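You operate a simulated robot arm through the tools that you are given. There is no shell and no other tool.

You are at the controls of a simulated robot arm. One attempt, no reset.

## Task
Put the job ticket's cones on pegs 1 and 2 and set the knobs under them by it.
Fine: each lot on the peg that the ticket gives; leave the other cones, the other knobs and the red lever.

The check looks at the end state, three seconds after you hand in, the way a careful person would. Anything else that was tipped, shoved, dropped, spilled or broken makes it a failure.

## Robot
A 7-joint arm with a two-finger parallel gripper, fixed in place. Base frame: the origin is on the floor under the middle of its stand, x ahead of it, y to its left, z up. Readings come in mm, degrees, newtons and seconds.
It reaches about 1247 mm from its shoulder. Its first joint turns from -132.0 to 132.0 degrees. Payload 3.91 kg.
The TCP is the grasp point between the finger pads, 30 mm short of the fingertips. In the tool frame z runs along the fingers and y along their closing line. Largest opening 110 mm; finger width 20, thickness 10; the body of the gripper, 48 by 112 mm, starts 55 mm behind the TCP.
Orientation is told as [roll, pitch, yaw] about the base's x, y, z axes, in that order, counted from this pose: with the fingers straight down and closing along the base's y, the tool's x points along the base's -x, its y along +y and its z along -z.

## Interface
- The arm moves only by the tool step_arm. Its argument "targets" is text: rows parted by semicolons, each of 7 numbers parted by spaces: the shift along the tool's x, y, z in units of 20 mm (1.0 is 20 mm), then the turn, a rotation vector about the tool's x, y, z in units of 8 degrees (1.0 is 8 degrees), then the finger opening in mm, from 0 to 110. In form: tx ty tz rx ry rz grip; .... A call has 1 to 20 rows; each row shifts and turns the commanded pose from where the row before left it, along the tool's axes as they then stand. A call with a number of a shift or a turn outside -1 to 1 is refused whole. Each row takes 0.2 s and may step no farther than 50 mm and 8.6 degrees from the row before; otherwise, or with a gripper value out of range, the whole call is refused. A pose out of reach is approached as far as the arm can. The call stops where the force on the tool passes 90 N (or 10 N more than at its start, if that is more) or the arm is blocked; 0.2 s more then pass. The fingers move at their own pace (about 108 mm/s each) and stop on an object; they squeeze with about 26 N. The grip force told is the motor's: it shows also when the fingers shut on nothing. Time passes only in rows, and 0.2 s behind the last, so rows that do not move let the fingers close. It gives the time, the measured TCP pose, the force on the tool (base axes), the opening and the grip force at its end, in the units of the frame above (readings bear some noise), with the torque about the TCP (base axes, N m) and any sound that the robot's microphone picked up.
- Cameras (640 x 400 px; columns grow to the right, rows downward): "scene" is fixed at [53.4, 649.2, 1536.4]; the picture's right is [-0.63, -0.78, 0.00], its down [-0.58, 0.47, -0.66] and it looks along [0.51, -0.42, -0.75] (base axes); focal length 214 px, centre (320, 200). "wrist" rides on the gripper at [72, 17, -103] in the tool frame; the picture's right is [-0.23, 0.97, 0.00], its down [-0.76, -0.18, -0.62] and it looks along [-0.61, -0.14, 0.78] (tool axes); focal length 222 px, centre (320, 200). There is no depth. A picture from a camera that has moved, and an enlarged one, comes with that camera's place and axes in the base frame and with its lens.
- snapshot(camera): a new picture of that camera. No time passes.
- close_up(camera, box): a new picture of the part [left, top, right, bottom] of that camera's present view, enlarged. No time passes.
- hand_in(): hands the job in; it is judged then, once.

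Places have to be worked out from the pictures, the camera data and where the tool is seen. Open the gripper and draw the arm clear of the work before you hand the job in, unless the task says otherwise.

The tools are called after ">>>" as a command line: name --argument value ..., lists and objects as JSON in quotes. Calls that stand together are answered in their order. step_arm: Moves the arm, as the interface text tells. Its arguments: {"type":"object","properties":{"targets":{"type":"string"}},"required":["targets"]} The other tools are called the same way: snapshot (camera) takes a picture; close_up (camera, box) takes an enlarged picture of a part of a camera's view; hand_in () hands the job in.

At the start:

```text
t: 0.0
ee_pos: [93.3, 541.0, 1344.4]
tool_rot: [0.0, 0.0, 0.0]
wrist_force: [0.5, 0.1, 0.5]
moment: [0.0, -0.01, 0.04]
opening: 110.3
finger_force: 0.1
```

scene: 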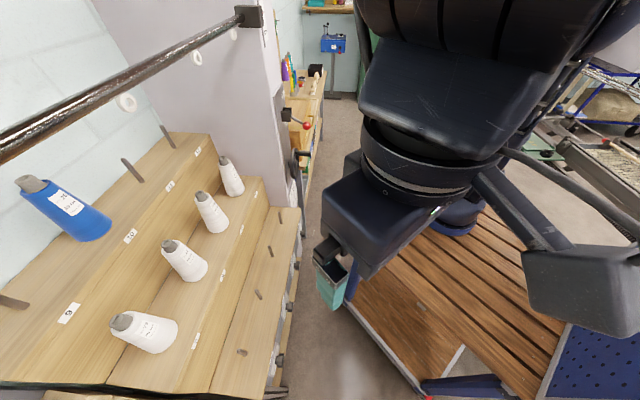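
wrist: 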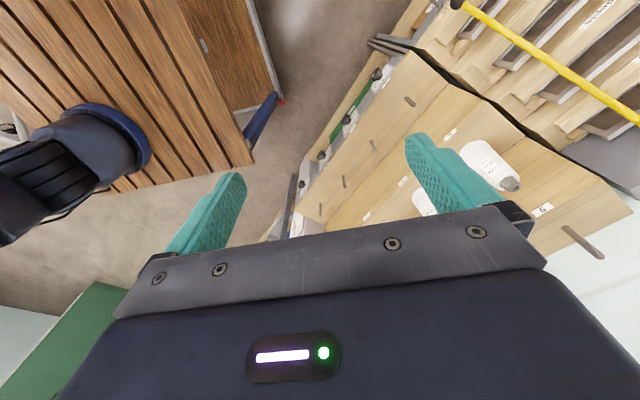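

I'll start by looking closely at the scene from both cameras to find the ticket, the pegs and the knobs.

>>> close_up --camera "scene" --box '[0, 100, 160, 200]'

>>> close_up --camera "scene" --box '[0, 200, 320, 400]'

>>> close_up --camera "scene" --box '[220, 0, 400, 112]'

>>> close_up --camera "wrist" --box '[260, 0, 640, 240]'

>>> close_up --camera "scene" --box '[140, 120, 320, 232]'

```text
4.00 times, centred on (80, 150) of scene
camera zoom: at [53.4, 649.2, 1536.4], right [-0.63, -0.78, 0.0], down [-0.58, 0.47, -0.66], along [0.51, -0.42, -0.75], focal length 858 px, centre (1280, 400)
```

zoom: 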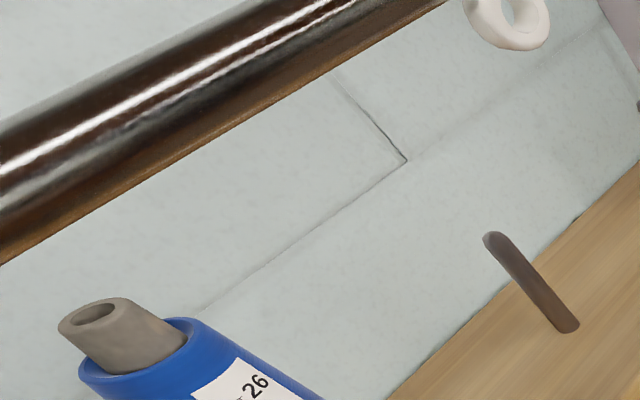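

```text
2.00 times, centred on (160, 300) of scene
camera zoom: at [53.4, 649.2, 1536.4], right [-0.63, -0.78, 0.0], down [-0.58, 0.47, -0.66], along [0.51, -0.42, -0.75], focal length 429 px, centre (640, 0)
```

zoom: 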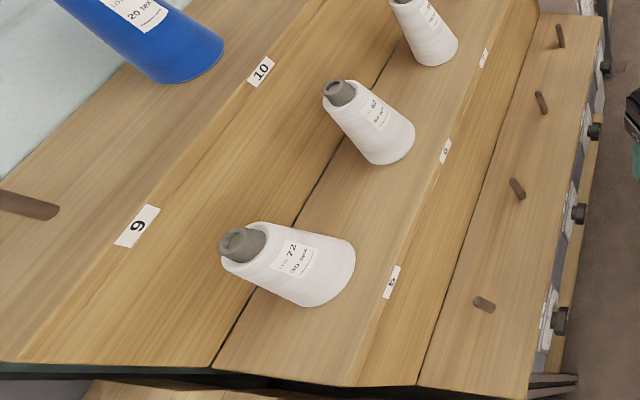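

```text
3.56 times, centred on (310, 56) of scene
camera zoom: at [53.4, 649.2, 1536.4], right [-0.63, -0.78, 0.0], down [-0.58, 0.47, -0.66], along [0.51, -0.42, -0.75], focal length 763 px, centre (356, 712)
```

zoom: 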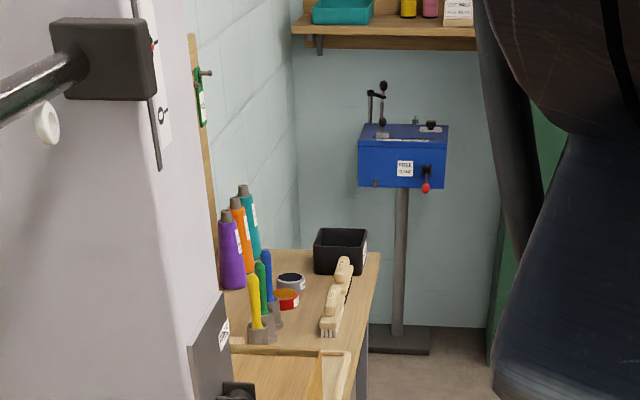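

```text
1.67 times, centred on (450, 120) of wrist
camera zoom: at [21.7, 557.2, 1448.6], right [0.23, 0.97, 0.0], down [0.76, -0.18, 0.62], along [0.61, -0.14, -0.78], focal length 370 px, centre (103, 333)
```

zoom: 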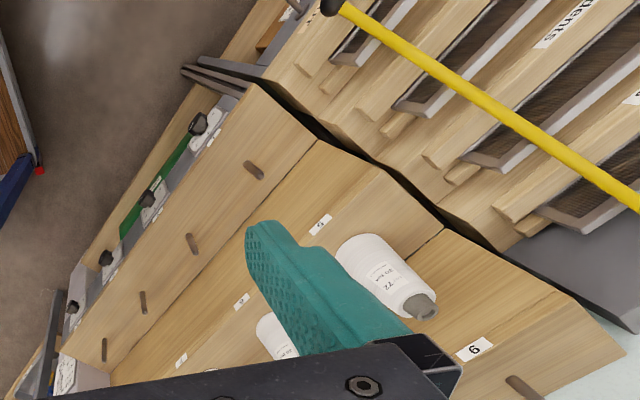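

```text
3.56 times, centred on (230, 176) of scene
camera zoom: at [53.4, 649.2, 1536.4], right [-0.63, -0.78, 0.0], down [-0.58, 0.47, -0.66], along [0.51, -0.42, -0.75], focal length 763 px, centre (640, 285)
```

zoom: 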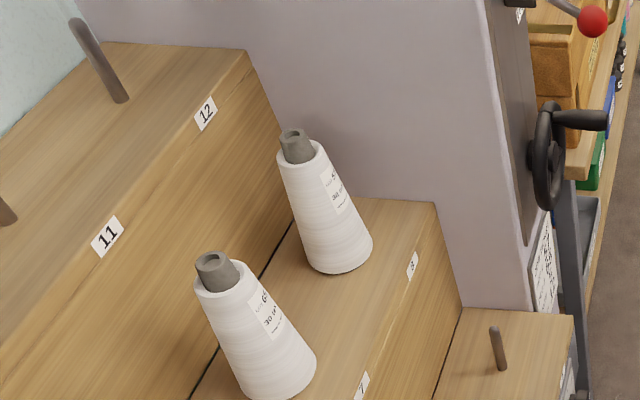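

The bank has three stepped tiers with pegs numbered up to 12. The white cones on the middle row carry lot labels, and I can see papers on the frame. I'll zoom in on the labels and on anything that could be the ticket.

>>> close_up --camera "scene" --box '[270, 140, 334, 180]'

>>> close_up --camera "scene" --box '[270, 170, 334, 210]'

>>> close_up --camera "scene" --box '[260, 250, 324, 290]'

>>> close_up --camera "scene" --box '[260, 330, 324, 370]'

>>> close_up --camera "scene" --box '[30, 170, 110, 220]'

>>> close_up --camera "scene" --box '[110, 300, 190, 350]'

>>> close_up --camera "scene" --box '[150, 230, 230, 280]'

>>> close_up --camera "scene" --box '[190, 150, 270, 200]'

>>> close_up --camera "wrist" --box '[270, 30, 430, 130]'

>>> close_up --camera "wrist" --box '[260, 130, 420, 230]'

```text
10.00 times, centred on (302, 160) of scene
camera zoom: at [53.4, 649.2, 1536.4], right [-0.63, -0.78, 0.0], down [-0.58, 0.47, -0.66], along [0.51, -0.42, -0.75], focal length 2145 px, centre (500, 600)
```

zoom: 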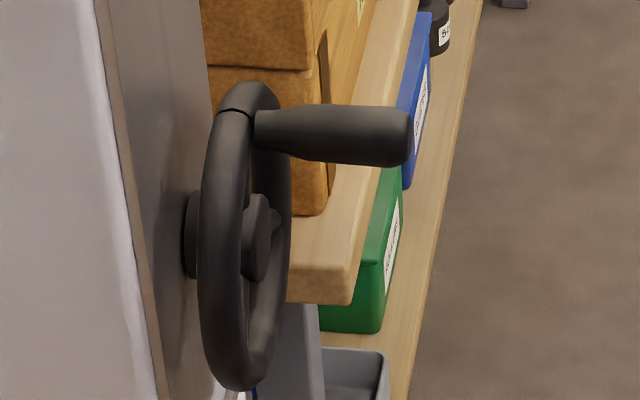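

```text
10.00 times, centred on (302, 190) of scene
camera zoom: at [53.4, 649.2, 1536.4], right [-0.63, -0.78, 0.0], down [-0.58, 0.47, -0.66], along [0.51, -0.42, -0.75], focal length 2145 px, centre (500, 300)
```

zoom: 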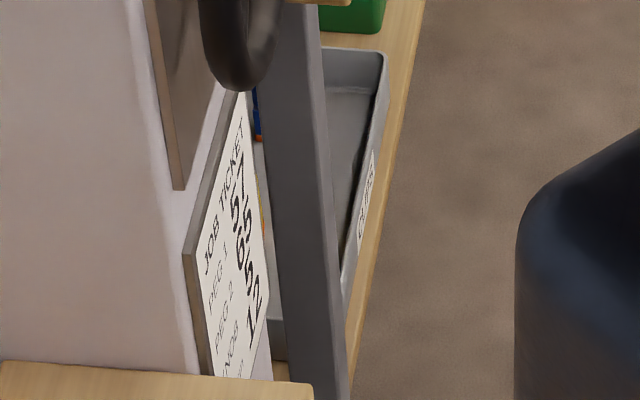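

```text
10.00 times, centred on (292, 270) of scene
camera zoom: at [53.4, 649.2, 1536.4], right [-0.63, -0.78, 0.0], down [-0.58, 0.47, -0.66], along [0.51, -0.42, -0.75], focal length 2145 px, centre (600, -500)
```

zoom: 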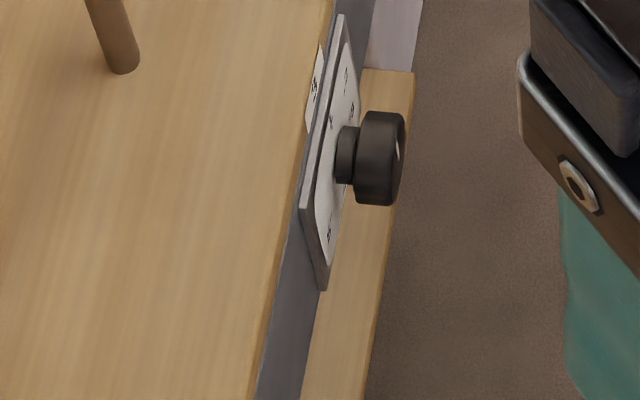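

```text
10.00 times, centred on (292, 350) of scene
camera zoom: at [53.4, 649.2, 1536.4], right [-0.63, -0.78, 0.0], down [-0.58, 0.47, -0.66], along [0.51, -0.42, -0.75], focal length 2145 px, centre (600, -1300)
```

zoom: 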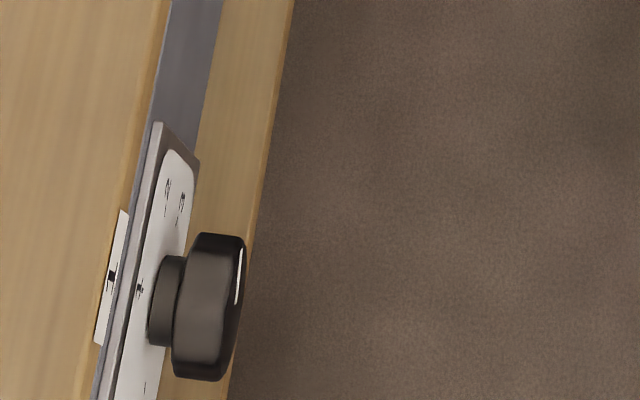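

```text
8.00 times, centred on (70, 195) of scene
camera zoom: at [53.4, 649.2, 1536.4], right [-0.63, -0.78, 0.0], down [-0.58, 0.47, -0.66], along [0.51, -0.42, -0.75], focal length 1716 px, centre (2320, 240)
```

zoom: 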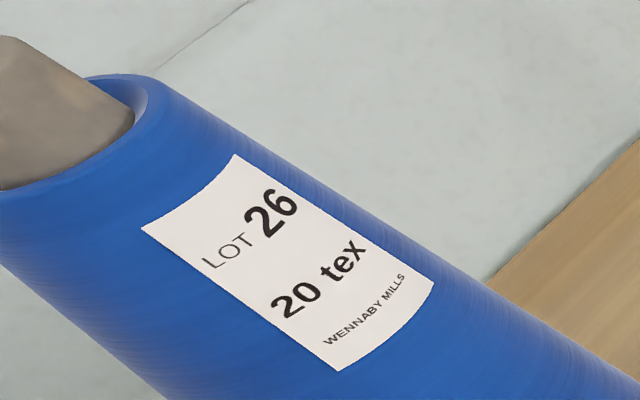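

```text
8.00 times, centred on (150, 325) of scene
camera zoom: at [53.4, 649.2, 1536.4], right [-0.63, -0.78, 0.0], down [-0.58, 0.47, -0.66], along [0.51, -0.42, -0.75], focal length 1716 px, centre (1680, -800)
```

zoom: 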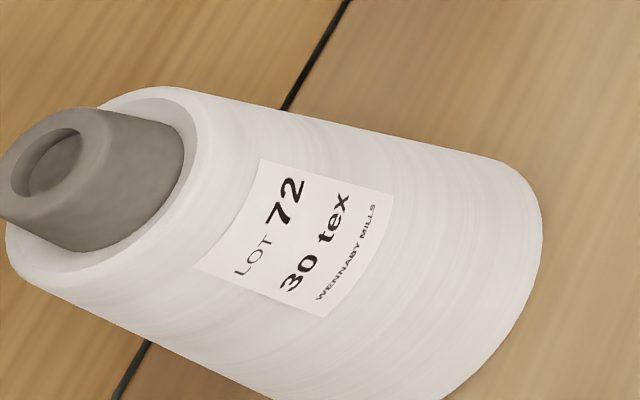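

```text
8.00 times, centred on (190, 255) of scene
camera zoom: at [53.4, 649.2, 1536.4], right [-0.63, -0.78, 0.0], down [-0.58, 0.47, -0.66], along [0.51, -0.42, -0.75], focal length 1716 px, centre (1360, -240)
```

zoom: 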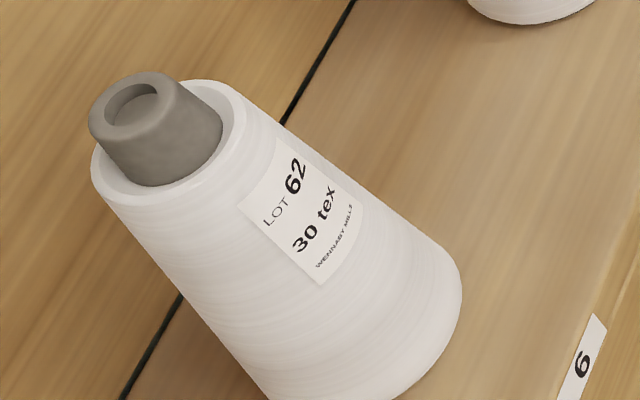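

```text
8.00 times, centred on (230, 175) of scene
camera zoom: at [53.4, 649.2, 1536.4], right [-0.63, -0.78, 0.0], down [-0.58, 0.47, -0.66], along [0.51, -0.42, -0.75], focal length 1716 px, centre (1040, 400)
```

zoom: 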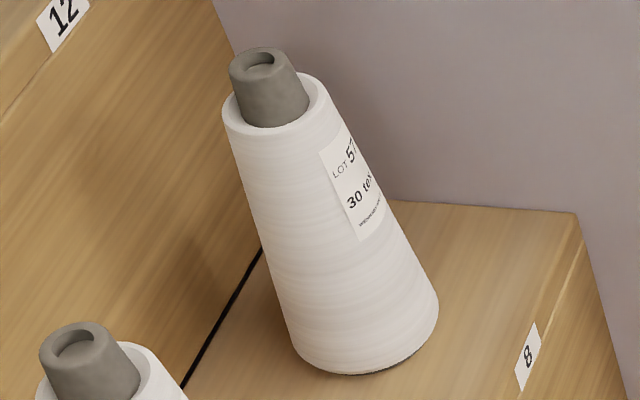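

```text
4.00 times, centred on (350, 80) of wrist
camera zoom: at [21.7, 557.2, 1448.6], right [0.23, 0.97, 0.0], down [0.76, -0.18, 0.62], along [0.61, -0.14, -0.78], focal length 888 px, centre (200, 680)
```

zoom: 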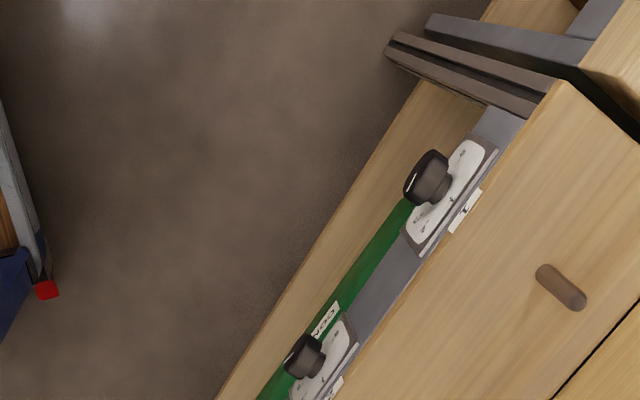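

```text
4.00 times, centred on (340, 180) of wrist
camera zoom: at [21.7, 557.2, 1448.6], right [0.23, 0.97, 0.0], down [0.76, -0.18, 0.62], along [0.61, -0.14, -0.78], focal length 888 px, centre (240, 280)
```

zoom: 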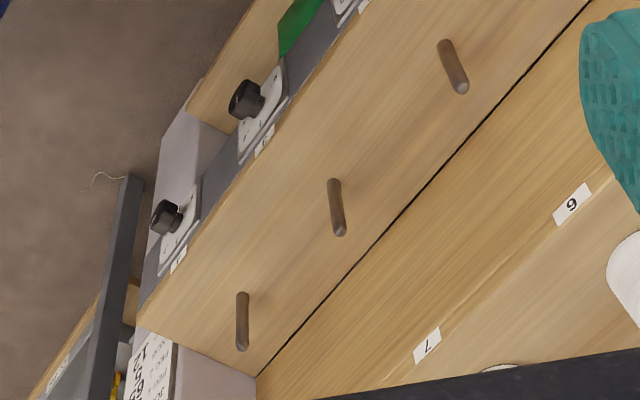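

The job ticket hangs on the frame's front face beyond peg 4, and from here it is too oblique to read. I'll move the wrist along the aisle, parallel to the bank and well clear of it, then look again.

>>> step_arm --targets "-0.9 -1 0.6 0 0 0 110;-0.9 -1 0.6 0 0 0 110;-0.9 -1 0.6 0 0 0 110;-0.9 -1 0.6 0 0 0 110;-0.9 -1 0.6 0 0 0 110;-0.9 -1 0.6 0 0 0 110;-0.9 -1 0.6 0 0 0 110;-0.9 -1 0.6 0 0 0 110;-0.9 -1 0.6 0 0 0 110;-0.9 -1 0.6 0 0 0 110"

```text
t: 2.2
ee_pos: [273.1, 340.1, 1224.6]
tool_rot: [0.0, 0.0, 0.0]
wrist_force: [0.1, 0.2, 0.7]
moment: [-0.02, 0.0, 0.01]
opening: 110.2
finger_force: 0.1
```

The move was clean. I'll check both views before turning.

>>> snapshot --camera "scene"

>>> snapshot --camera "wrist"

```text
taken
```

scene: 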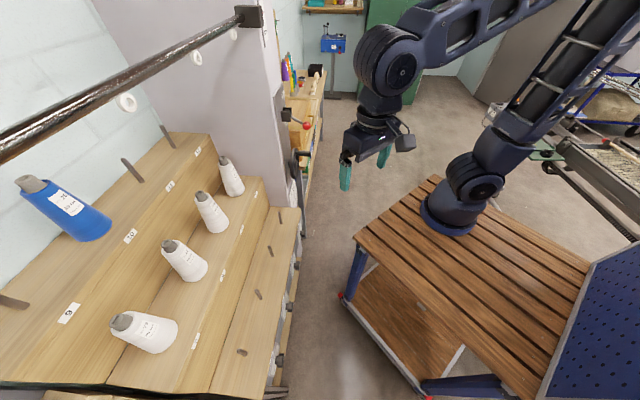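

```text
taken
camera wrist: at [201.0, 356.8, 1328.8], right [0.23, 0.97, 0.0], down [0.76, -0.18, 0.62], along [0.61, -0.14, -0.78], focal length 222 px, centre (320, 200)
```

wrist: 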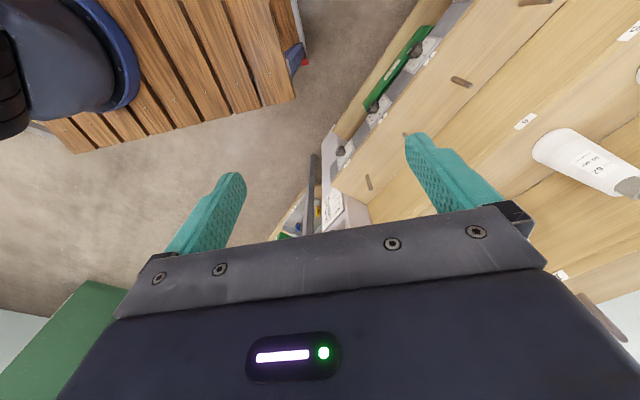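

The path ahead is clear. I'll continue down the aisle and then yaw toward the frame to bring the ticket into view.

>>> step_arm --targets "-0.5 -0.75 0.9 0 0 0 110;-0.5 -0.75 0.9 0 0 0 110;-0.5 -0.75 0.9 0 0 0 110;-0.5 -0.75 0.9 0 0 0 110;-0.5 -0.75 0.9 0 0 0 110;-0.5 -0.75 0.9 0 0 0 110;-0.5 -0.75 0.9 0 0 0 110;-0.5 -0.75 0.9 0 0 0 110;-0.5 -0.75 0.9 0 0 0 110;-0.5 -0.75 0.9 0 0 0 110;-0.5 -0.75 0.9 0 0 0 110;-0.5 -0.75 0.9 0 0 0 110;0 0 0 0 0 -1 110;0 0 0 0 0 -1 110;0 0 0 0 0 -1 110;0 0 0 0 0 -1 110;0 0 0 0 0 -1 110;0 0 0 0 0 -1 110;0 0 0 0 0 -1 110"

>>> snapshot --camera "wrist"

```text
t: 6.2
ee_pos: [393.4, 160.9, 1008.1]
tool_rot: [0.0, 0.0, 56.1]
wrist_force: [0.8, 0.8, -0.8]
moment: [0.0, 0.01, 0.02]
opening: 110.0
finger_force: 0.0
```

```text
taken
camera wrist: at [339.6, 109.7, 1112.5], right [-0.68, 0.73, 0.0], down [0.57, 0.53, 0.62], along [0.46, 0.42, -0.78], focal length 222 px, centre (320, 200)
```

wrist: 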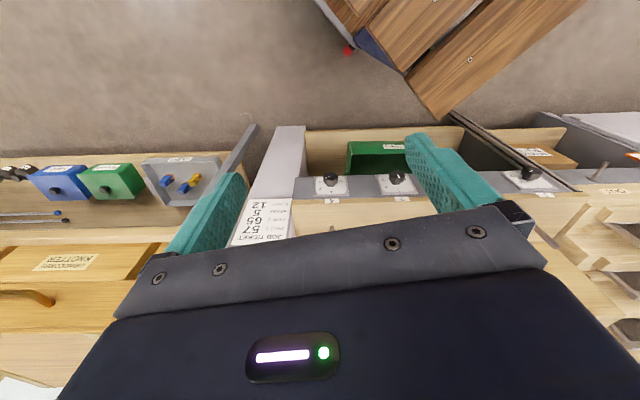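

The ticket is in view now, upside down. I'll enlarge it along with the knob dials.

>>> close_up --camera "wrist" --box '[225, 190, 305, 250]'

>>> close_up --camera "wrist" --box '[305, 160, 369, 210]'

>>> close_up --camera "wrist" --box '[365, 160, 429, 210]'

>>> close_up --camera "wrist" --box '[490, 150, 570, 200]'

```text
6.67 times, centred on (265, 220) of wrist
camera zoom: at [339.6, 109.7, 1112.5], right [-0.68, 0.73, 0.0], down [0.57, 0.53, 0.62], along [0.46, 0.42, -0.78], focal length 1481 px, centre (687, 67)
```

zoom: 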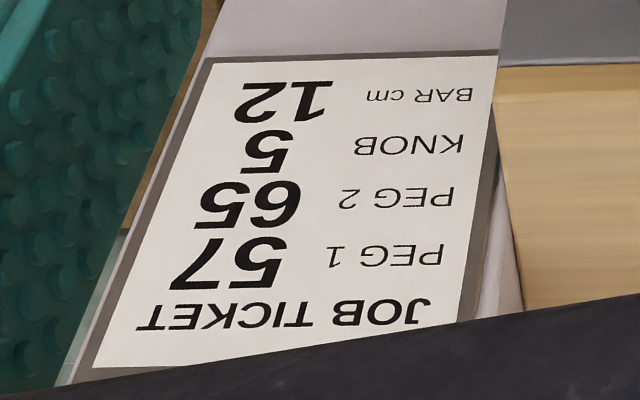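

```text
8.00 times, centred on (337, 185) of wrist
camera zoom: at [339.6, 109.7, 1112.5], right [-0.68, 0.73, 0.0], down [0.57, 0.53, 0.62], along [0.46, 0.42, -0.78], focal length 1777 px, centre (184, 320)
```

zoom: 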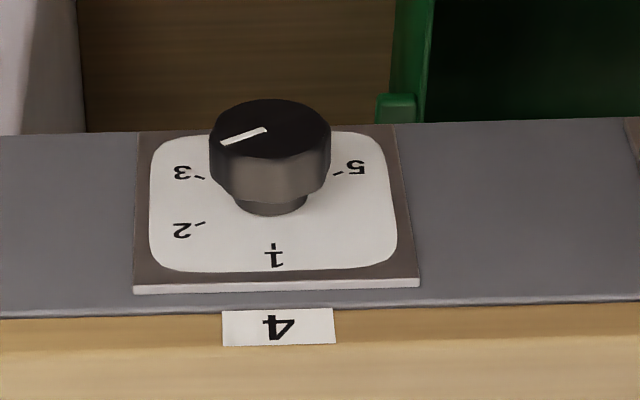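

```text
8.00 times, centred on (397, 185) of wrist
camera zoom: at [339.6, 109.7, 1112.5], right [-0.68, 0.73, 0.0], down [0.57, 0.53, 0.62], along [0.46, 0.42, -0.78], focal length 1777 px, centre (-296, 320)
```

zoom: 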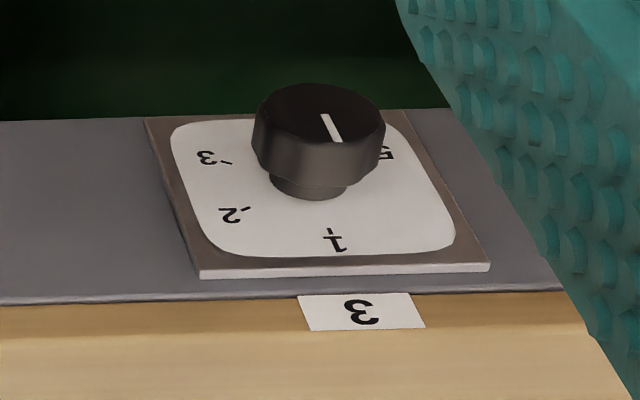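

```text
8.00 times, centred on (530, 175) of wrist
camera zoom: at [339.6, 109.7, 1112.5], right [-0.68, 0.73, 0.0], down [0.57, 0.53, 0.62], along [0.46, 0.42, -0.78], focal length 1777 px, centre (-1360, 400)
```

zoom: 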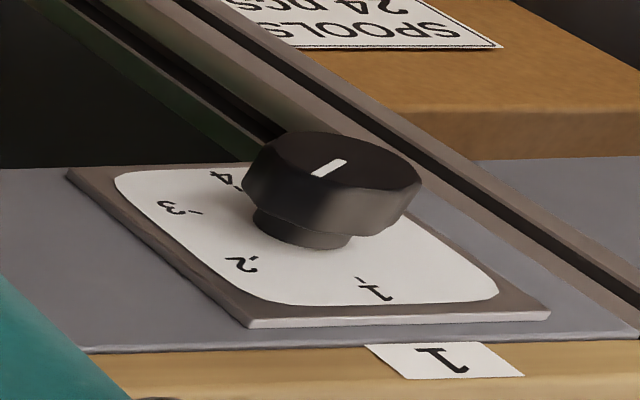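

The ticket reads: PEG 1 gets lot 57, PEG 2 gets lot 65, KNOB 5, plus a bar setting that isn't part of this job. Next I need to read the lots on the cones at pegs 7 and 8 properly, so I'll move toward the bank and tilt the wrist to view them from the front.

>>> step_arm --targets "-0.909 0.249 -0.197 0 0 0 110;-0.909 0.249 -0.197 0 0 0 110;-0.909 0.249 -0.197 0 0 0 110;-0.909 0.249 -0.197 0 0 0 110;-0.909 0.249 -0.197 0 0 0 110;-0.909 0.249 -0.197 0 0 0 110;-0.909 0.249 -0.197 0 0 0 110;-0.909 0.249 -0.197 0 0 0 110;-0.909 0.249 -0.197 0 0 0 110;-0.909 0.249 -0.197 0 0 0 110;-0.909 0.249 -0.197 0 0 0 110;-0.909 0.249 -0.197 0 0 0 110;-0.909 0.249 -0.197 0 0 0 110;0 0 0 0 -1 0 110;0 0 0 0 -1 0 110;0 0 0 0 -1 0 110;0 0 0 0 -1 0 110;0 0 0 0 -1 0 110"

>>> snapshot --camera "wrist"

>>> snapshot --camera "scene"

```text
t: 10.0
ee_pos: [471.9, 392.7, 1059.7]
tool_rot: [-0.1, -40.2, 56.0]
wrist_force: [-6.0, 4.5, 0.5]
moment: [-0.26, -0.41, -0.42]
opening: 110.1
finger_force: 0.1
```

```text
taken
camera wrist: at [389.9, 301.5, 1092.8], right [-0.71, 0.69, 0.15], down [0.25, 0.05, 0.97], along [0.66, 0.72, -0.21], focal length 222 px, centre (320, 200)
```

wrist: 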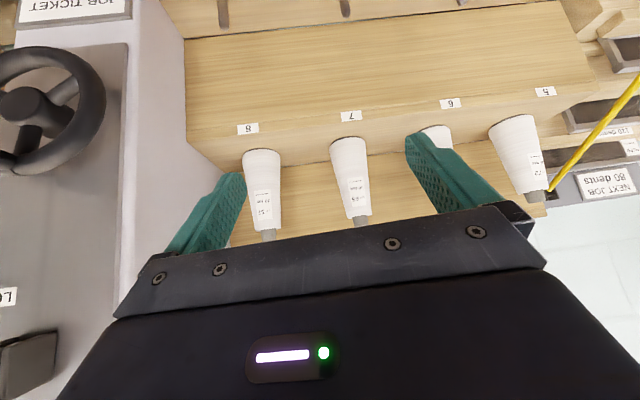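

```text
taken
```

scene: 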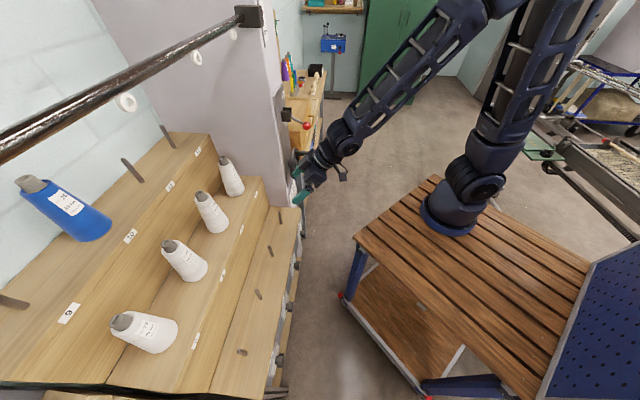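

Nothing looks close to the fingers, but there is a small force reading. I'll hold still for a moment to see whether it settles, and enlarge the lot labels.

>>> step_arm --targets "0 0 0 0 0 0 110;0 0 0 0 0 0 110"

>>> close_up --camera "wrist" --box '[235, 140, 299, 240]'

>>> close_up --camera "wrist" --box '[320, 140, 384, 240]'

>>> close_up --camera "wrist" --box '[480, 100, 640, 200]'

>>> close_up --camera "wrist" --box '[0, 0, 160, 200]'

```text
t: 10.6
ee_pos: [471.5, 395.4, 1060.1]
tool_rot: [0.1, -40.1, 55.9]
wrist_force: [0.0, -0.6, 0.1]
moment: [0.02, 0.0, 0.05]
opening: 110.0
finger_force: 0.2
```

```text
4.00 times, centred on (267, 190) of wrist
camera zoom: at [390.3, 300.8, 1092.6], right [-0.71, 0.69, 0.15], down [0.25, 0.05, 0.97], along [0.66, 0.72, -0.21], focal length 888 px, centre (532, 240)
```

zoom: 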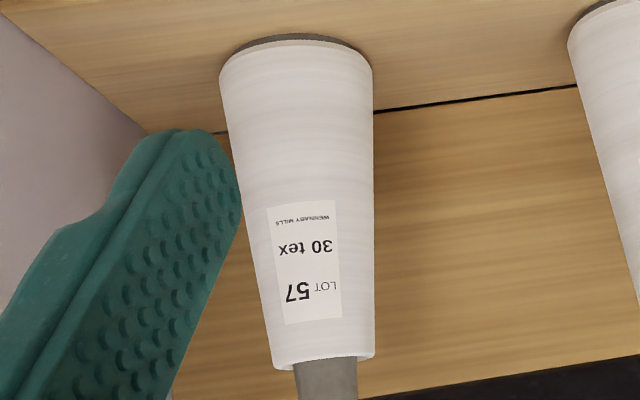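

```text
4.00 times, centred on (352, 190) of wrist
camera zoom: at [390.3, 300.8, 1092.6], right [-0.71, 0.69, 0.15], down [0.25, 0.05, 0.97], along [0.66, 0.72, -0.21], focal length 888 px, centre (192, 240)
```

zoom: 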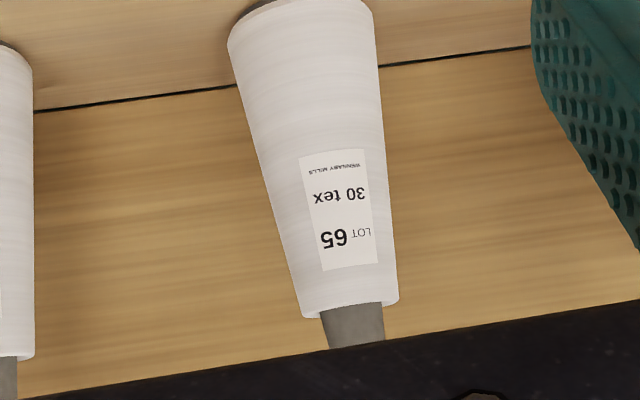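

```text
4.00 times, centred on (560, 150) of wrist
camera zoom: at [390.3, 300.8, 1092.6], right [-0.71, 0.69, 0.15], down [0.25, 0.05, 0.97], along [0.66, 0.72, -0.21], focal length 888 px, centre (-640, 400)
```

zoom: 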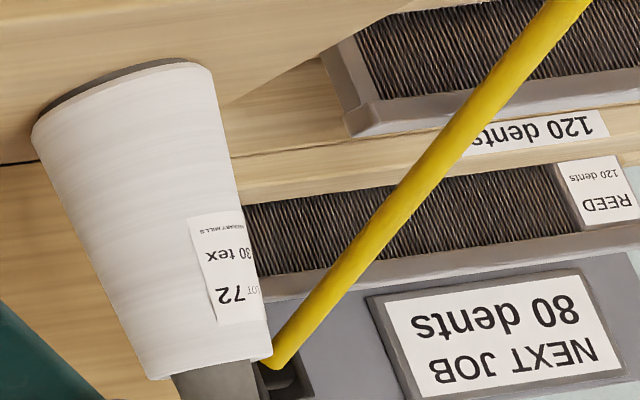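

```text
2.00 times, centred on (80, 100) of wrist
camera zoom: at [390.3, 300.8, 1092.6], right [-0.71, 0.69, 0.15], down [0.25, 0.05, 0.97], along [0.66, 0.72, -0.21], focal length 444 px, centre (800, 400)
```

zoom: 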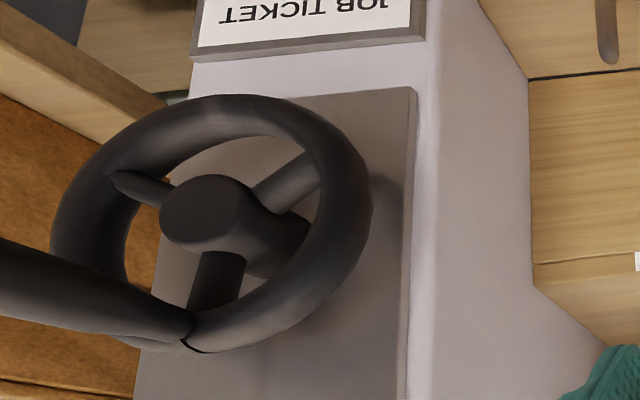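

Lot 57 is on peg 8 and lot 65 is on peg 7. Triangulating, I put the peg 8 cone axis near (753, 535) with its core top at about z 1065. I'll rise, turn the fingers straight down with the closing line along the row, and move to hover over it.

>>> step_arm --targets "-0.644 0 -0.765 0 0 0 110;-0.644 0 -0.765 0 0 0 110;-0.644 0 -0.765 0 0 0 110;-0.644 0 -0.765 0 0 0 110;-0.644 0 -0.765 0 0 0 110;-0.644 0 -0.765 0 0 0 110;-0.644 0 -0.765 0 0 0 110;0 0 0 0 1 0 110;0 0 0 0 1 0 110;0 0 0 0 1 0 110;0 0 0 0 1 0 110;0 0 0 0 1 0 110;0 0 0 0 0 1 110;0 0 0 0 0 0.36 110;0 0 0 0 0 0 110"

>>> snapshot --camera "wrist"

```text
t: 13.8
ee_pos: [472.4, 393.9, 1200.1]
tool_rot: [-0.1, -0.1, 45.1]
wrist_force: [-0.4, -0.2, -0.3]
moment: [0.01, 0.0, 0.02]
opening: 109.9
finger_force: 0.1
```

```text
taken
camera wrist: at [409.7, 353.7, 1303.2], right [-0.53, 0.85, 0.0], down [0.66, 0.41, 0.62], along [0.53, 0.33, -0.78], focal length 222 px, centre (320, 200)
```

wrist: 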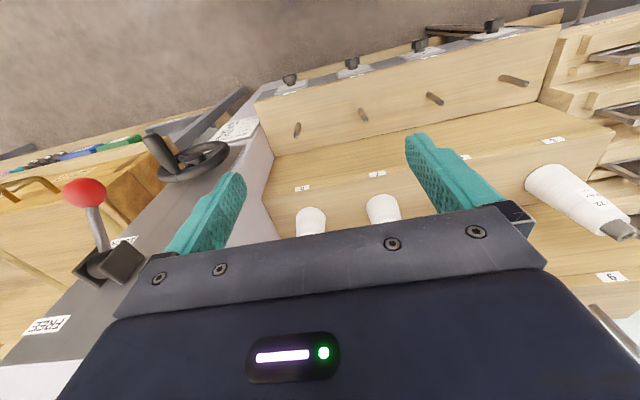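

I have a clear view, and the red lever and wheel are well to the side of the path, about 350 mm from peg 8. Next I'll move to hover above the peg 8 cone.

>>> step_arm --targets "-0.963 -0.323 0 0 0 0 110;-0.963 -0.323 0 0 0 0 110;-0.963 -0.323 0 0 0 0 110;-0.963 -0.323 0 0 0 0 110;-0.963 -0.323 0 0 0 0 110;-0.963 -0.323 0 0 0 0 110;-0.963 -0.323 0 0 0 0 110;-0.963 -0.323 0 0 0 0 110;-0.963 -0.323 0 0 0 0 110;-0.963 -0.323 0 0 0 0 110;-0.963 -0.323 0 0 0 0 110;-0.963 -0.323 0 0 0 0 110;-0.963 -0.323 0 0 0 0 110;-0.963 -0.323 0 0 0 0 110;-0.963 -0.323 0 0 0 0 110;0 0 0 0 0 0 110"

>>> snapshot --camera "wrist"

>>> snapshot --camera "scene"

```text
t: 16.2
ee_pos: [707.0, 531.1, 1029.6]
tool_rot: [-3.2, 12.9, 47.9]
wrist_force: [-0.3, 6.7, 13.3]
moment: [-0.17, -0.12, 0.08]
opening: 109.9
finger_force: 0.1
stopped in row 12: the arm was blocked; the commanded pose is now the measured one
```

```text
taken
camera wrist: at [659.0, 510.9, 1146.1], right [-0.58, 0.81, -0.1], down [0.7, 0.56, 0.44], along [0.42, 0.18, -0.89], focal length 222 px, centre (320, 200)
```

wrist: 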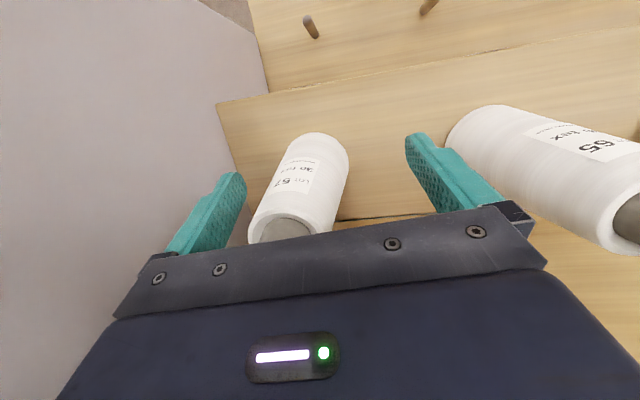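

```text
taken
```

scene: 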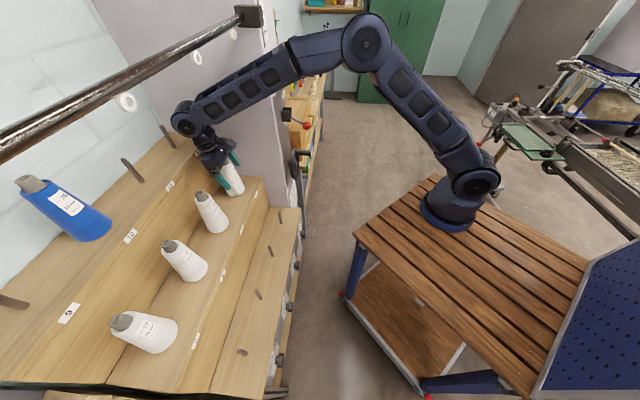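

The arm was blocked and dropped lower with a tilt, so something other than the tool may have caught, or a joint limit was reached. I'll inspect closely before moving anything.

>>> close_up --camera "scene" --box '[160, 80, 288, 200]'

>>> close_up --camera "scene" --box '[150, 0, 410, 162]'

>>> close_up --camera "wrist" --box '[200, 100, 420, 240]'

```text
3.33 times, centred on (224, 140) of scene
camera zoom: at [53.4, 649.2, 1536.4], right [-0.63, -0.78, 0.0], down [-0.58, 0.47, -0.66], along [0.51, -0.42, -0.75], focal length 715 px, centre (640, 400)
```

zoom: 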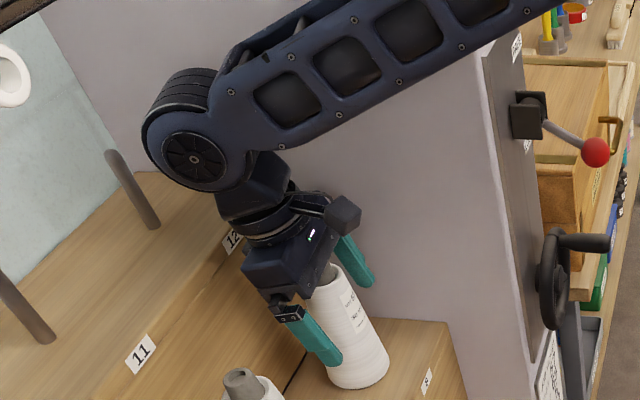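

```text
2.46 times, centred on (280, 81) of scene
camera zoom: at [53.4, 649.2, 1536.4], right [-0.63, -0.78, 0.0], down [-0.58, 0.47, -0.66], along [0.51, -0.42, -0.75], focal length 528 px, centre (418, 493)
```

zoom: 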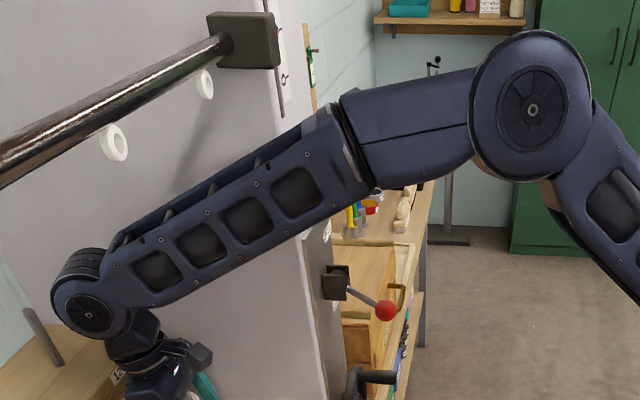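

```text
2.86 times, centred on (310, 170) of wrist
camera zoom: at [659.0, 510.9, 1146.1], right [-0.58, 0.81, -0.1], down [0.7, 0.56, 0.44], along [0.42, 0.18, -0.89], focal length 635 px, centre (349, 286)
```

zoom: 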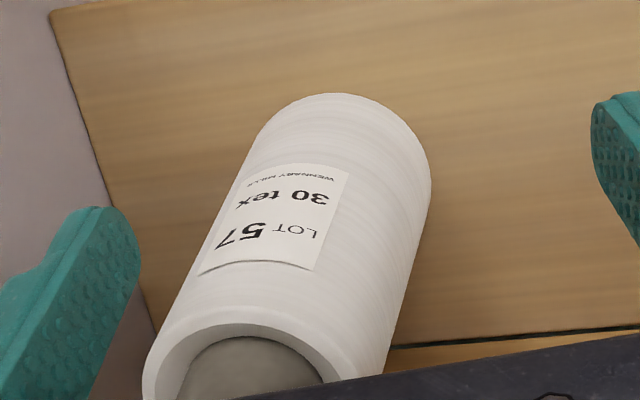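

I think the forearm caught the overhead guide bar at roughly z 1400 and slid under it. The bar, cone and block look unmoved in the images. I'll lift just 10 mm to see whether the palm is resting on the cone's core.

>>> step_arm --targets "0.056 -0.014 -0.243 0 0 0 110;0.056 -0.014 -0.243 0 0 0 110"

>>> close_up --camera "scene" --box '[160, 80, 288, 200]'

>>> snapshot --camera "wrist"

```text
t: 16.5
ee_pos: [717.0, 561.8, 1017.5]
tool_rot: [-3.8, 12.5, 46.4]
wrist_force: [2.6, -4.1, 6.8]
moment: [0.25, -0.07, -0.12]
opening: 110.0
finger_force: 0.1
stopped in row 1: the force on the tool passed its limit at 897 N (the readings are from after the stop); the commanded pose is now the measured one
```

```text
3.33 times, centred on (224, 140) of scene
camera zoom: at [53.4, 649.2, 1536.4], right [-0.63, -0.78, 0.0], down [-0.58, 0.47, -0.66], along [0.51, -0.42, -0.75], focal length 715 px, centre (640, 400)
```

zoom: 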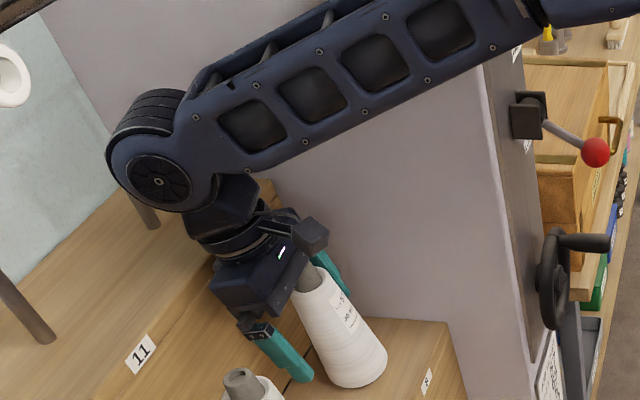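

```text
taken
camera wrist: at [668.1, 542.3, 1133.0], right [-0.56, 0.82, -0.11], down [0.71, 0.54, 0.45], along [0.43, 0.17, -0.88], focal length 222 px, centre (320, 200)
```

wrist: 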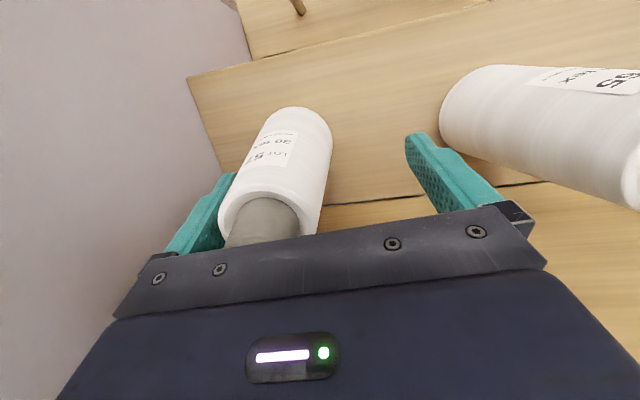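

The force spiked and the tool shifted inward, so it may still have been settling. I'll hold with no motion to see whether the pose is stable before choosing an exit direction.

>>> step_arm --targets "0 0 0 0 0 0 110"

>>> close_up --camera "scene" --box '[150, 0, 410, 162]'

>>> close_up --camera "scene" --box '[190, 110, 270, 210]'

>>> snapshot --camera "scene"

```text
t: 16.9
ee_pos: [698.8, 554.0, 1040.0]
tool_rot: [-3.8, 11.9, 47.1]
wrist_force: [1.7, -2.2, -0.9]
moment: [0.01, -0.01, -0.03]
opening: 110.3
finger_force: 0.0
```

```text
2.46 times, centred on (280, 81) of scene
camera zoom: at [53.4, 649.2, 1536.4], right [-0.63, -0.78, 0.0], down [-0.58, 0.47, -0.66], along [0.51, -0.42, -0.75], focal length 528 px, centre (418, 493)
```

zoom: 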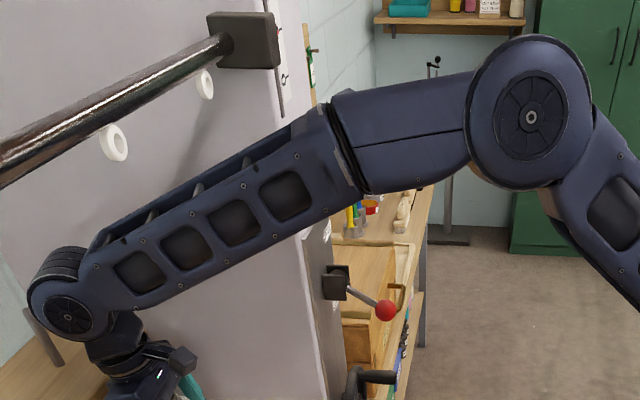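

```text
4.00 times, centred on (230, 160) of scene
camera zoom: at [53.4, 649.2, 1536.4], right [-0.63, -0.78, 0.0], down [-0.58, 0.47, -0.66], along [0.51, -0.42, -0.75], focal length 858 px, centre (680, 360)
```

zoom: 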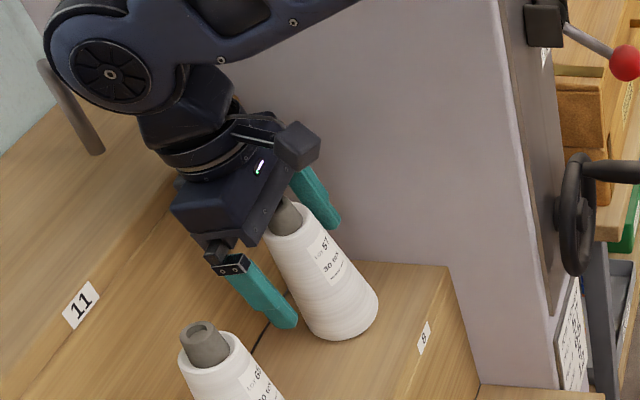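

```text
taken
```

scene: 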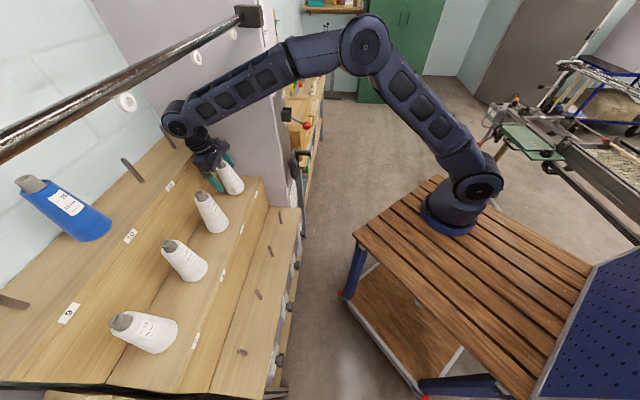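

The tool settled with almost no force, now slightly aisle-side of the cone, and both cones and the bar look undisturbed. I'll back straight out toward the aisle under the bar, keeping height.

>>> step_arm --targets "0.367 0.019 0.076 0 0 0 110;0.733 0.038 0.152 0 0 0 110;0.733 0.038 0.152 0 0 0 110;0.733 0.038 0.152 0 0 0 110"

>>> close_up --camera "scene" --box '[160, 80, 320, 200]'

>>> snapshot --camera "wrist"

```text
t: 17.9
ee_pos: [663.7, 516.6, 1039.1]
tool_rot: [-3.8, 12.0, 46.9]
wrist_force: [0.5, -0.1, -0.4]
moment: [-0.01, 0.01, 0.0]
opening: 110.1
finger_force: 0.0
```

```text
3.33 times, centred on (240, 140) of scene
camera zoom: at [53.4, 649.2, 1536.4], right [-0.63, -0.78, 0.0], down [-0.58, 0.47, -0.66], along [0.51, -0.42, -0.75], focal length 715 px, centre (587, 400)
```

zoom: 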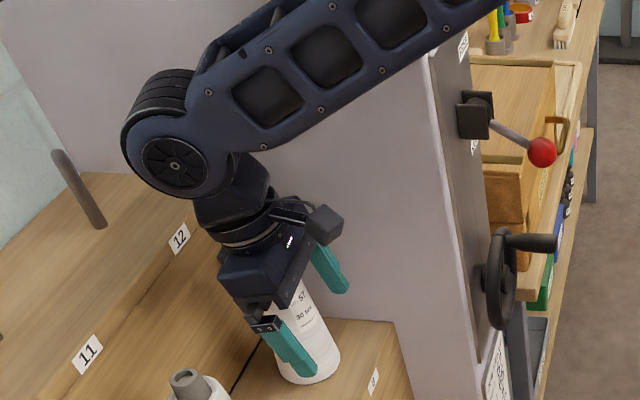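

```text
taken
camera wrist: at [613.1, 496.0, 1154.5], right [-0.57, 0.82, -0.11], down [0.7, 0.55, 0.46], along [0.44, 0.18, -0.88], focal length 222 px, centre (320, 200)
```

wrist: 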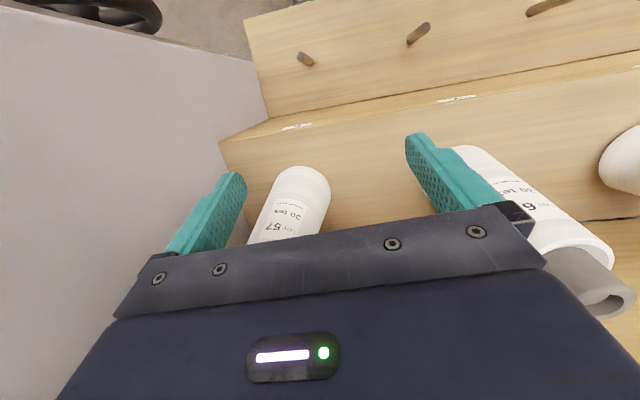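

The tool is free with zero force and everything looks intact. I'll continue backing out into the aisle at the same height.

>>> step_arm --targets "0.929 0.048 0.193 0 0 0 110;0.929 0.048 0.193 0 0 0 110;0.929 0.048 0.193 0 0 0 110;0.929 0.048 0.193 0 0 0 110;0.929 0.048 0.193 0 0 0 110;0.929 0.048 0.193 0 0 0 110;0.929 0.048 0.193 0 0 0 110;0.929 0.048 0.193 0 0 0 110;0.929 0.048 0.193 0 0 0 110;0.929 0.048 0.193 0 0 0 110;0 0 0 0 0 0 110"

>>> snapshot --camera "scene"

>>> snapshot --camera "wrist"

```text
t: 20.3
ee_pos: [528.0, 382.8, 1039.5]
tool_rot: [-3.9, 12.0, 46.8]
wrist_force: [0.1, 0.3, 0.6]
moment: [-0.02, 0.0, -0.01]
opening: 110.2
finger_force: 0.1
```

```text
taken
```

scene: 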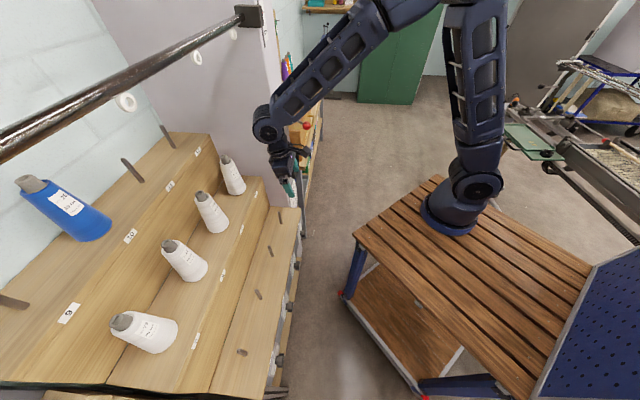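

```text
taken
camera wrist: at [477.0, 362.4, 1154.6], right [-0.57, 0.82, -0.11], down [0.7, 0.55, 0.46], along [0.44, 0.18, -0.88], focal length 222 px, centre (320, 200)
```

wrist: 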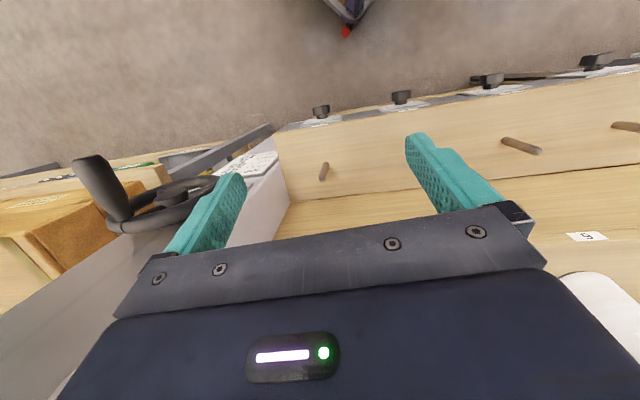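

The arm is clear in the aisle and all cones, the lever and the bar look as they were. I'll straighten the wrist and tilt the fingers 45° forward and down. That keeps the wrist on the aisle side of and below the bar, ready to approach peg 8 along the finger axis.

>>> step_arm --targets "0 0 0 -0.4875 0 0 100;0 0 0 0 -1 0 100;0 0 0 0 -0.5 0 100;0 0 0 0 0 0.225 100;0 0 0 0 -1 0 100;0 0 0 0 -1 0 100;0 0 0 0 -1 0 100;0 0 0 0 -1 0 100;0 0 0 0 -1 0 100;0 0 0 0 -0.625 0 100;-0.857 -0.2565 0.034 0 0 0 100;-0.857 -0.2565 0.034 0 0 0 100;-0.857 -0.2565 0.034 0 0 0 100;-0.857 -0.2565 0.034 0 0 0 100;-0.857 -0.2565 0.034 0 0 0 100;-0.857 -0.2565 0.034 0 0 0 100;0 0 0 0 0 0 100"

>>> snapshot --camera "wrist"

>>> snapshot --camera "scene"

```text
t: 23.9
ee_pos: [604.9, 414.2, 1109.0]
tool_rot: [0.1, -45.0, 45.1]
wrist_force: [-0.5, -0.5, 0.3]
moment: [0.03, 0.01, 0.04]
opening: 99.9
finger_force: 0.1
```

```text
taken
camera wrist: at [504.8, 338.4, 1131.5], right [-0.58, 0.8, 0.16], down [0.2, -0.06, 0.98], along [0.79, 0.6, -0.12], focal length 222 px, centre (320, 200)
```

wrist: 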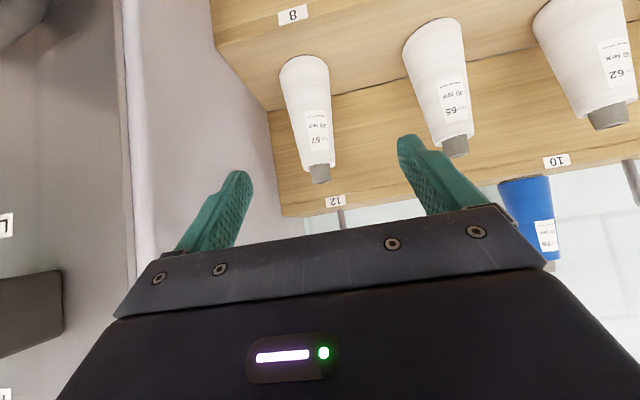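

```text
taken
```

scene: 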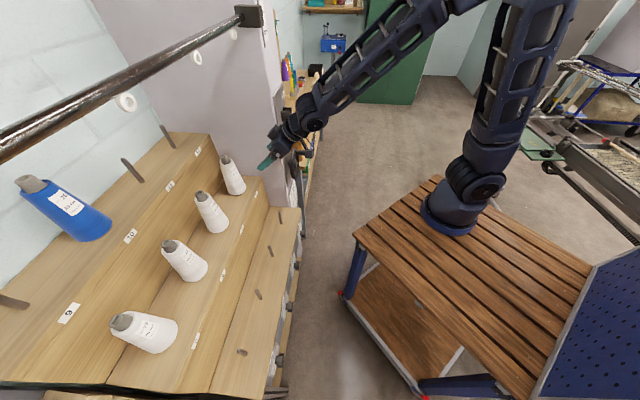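

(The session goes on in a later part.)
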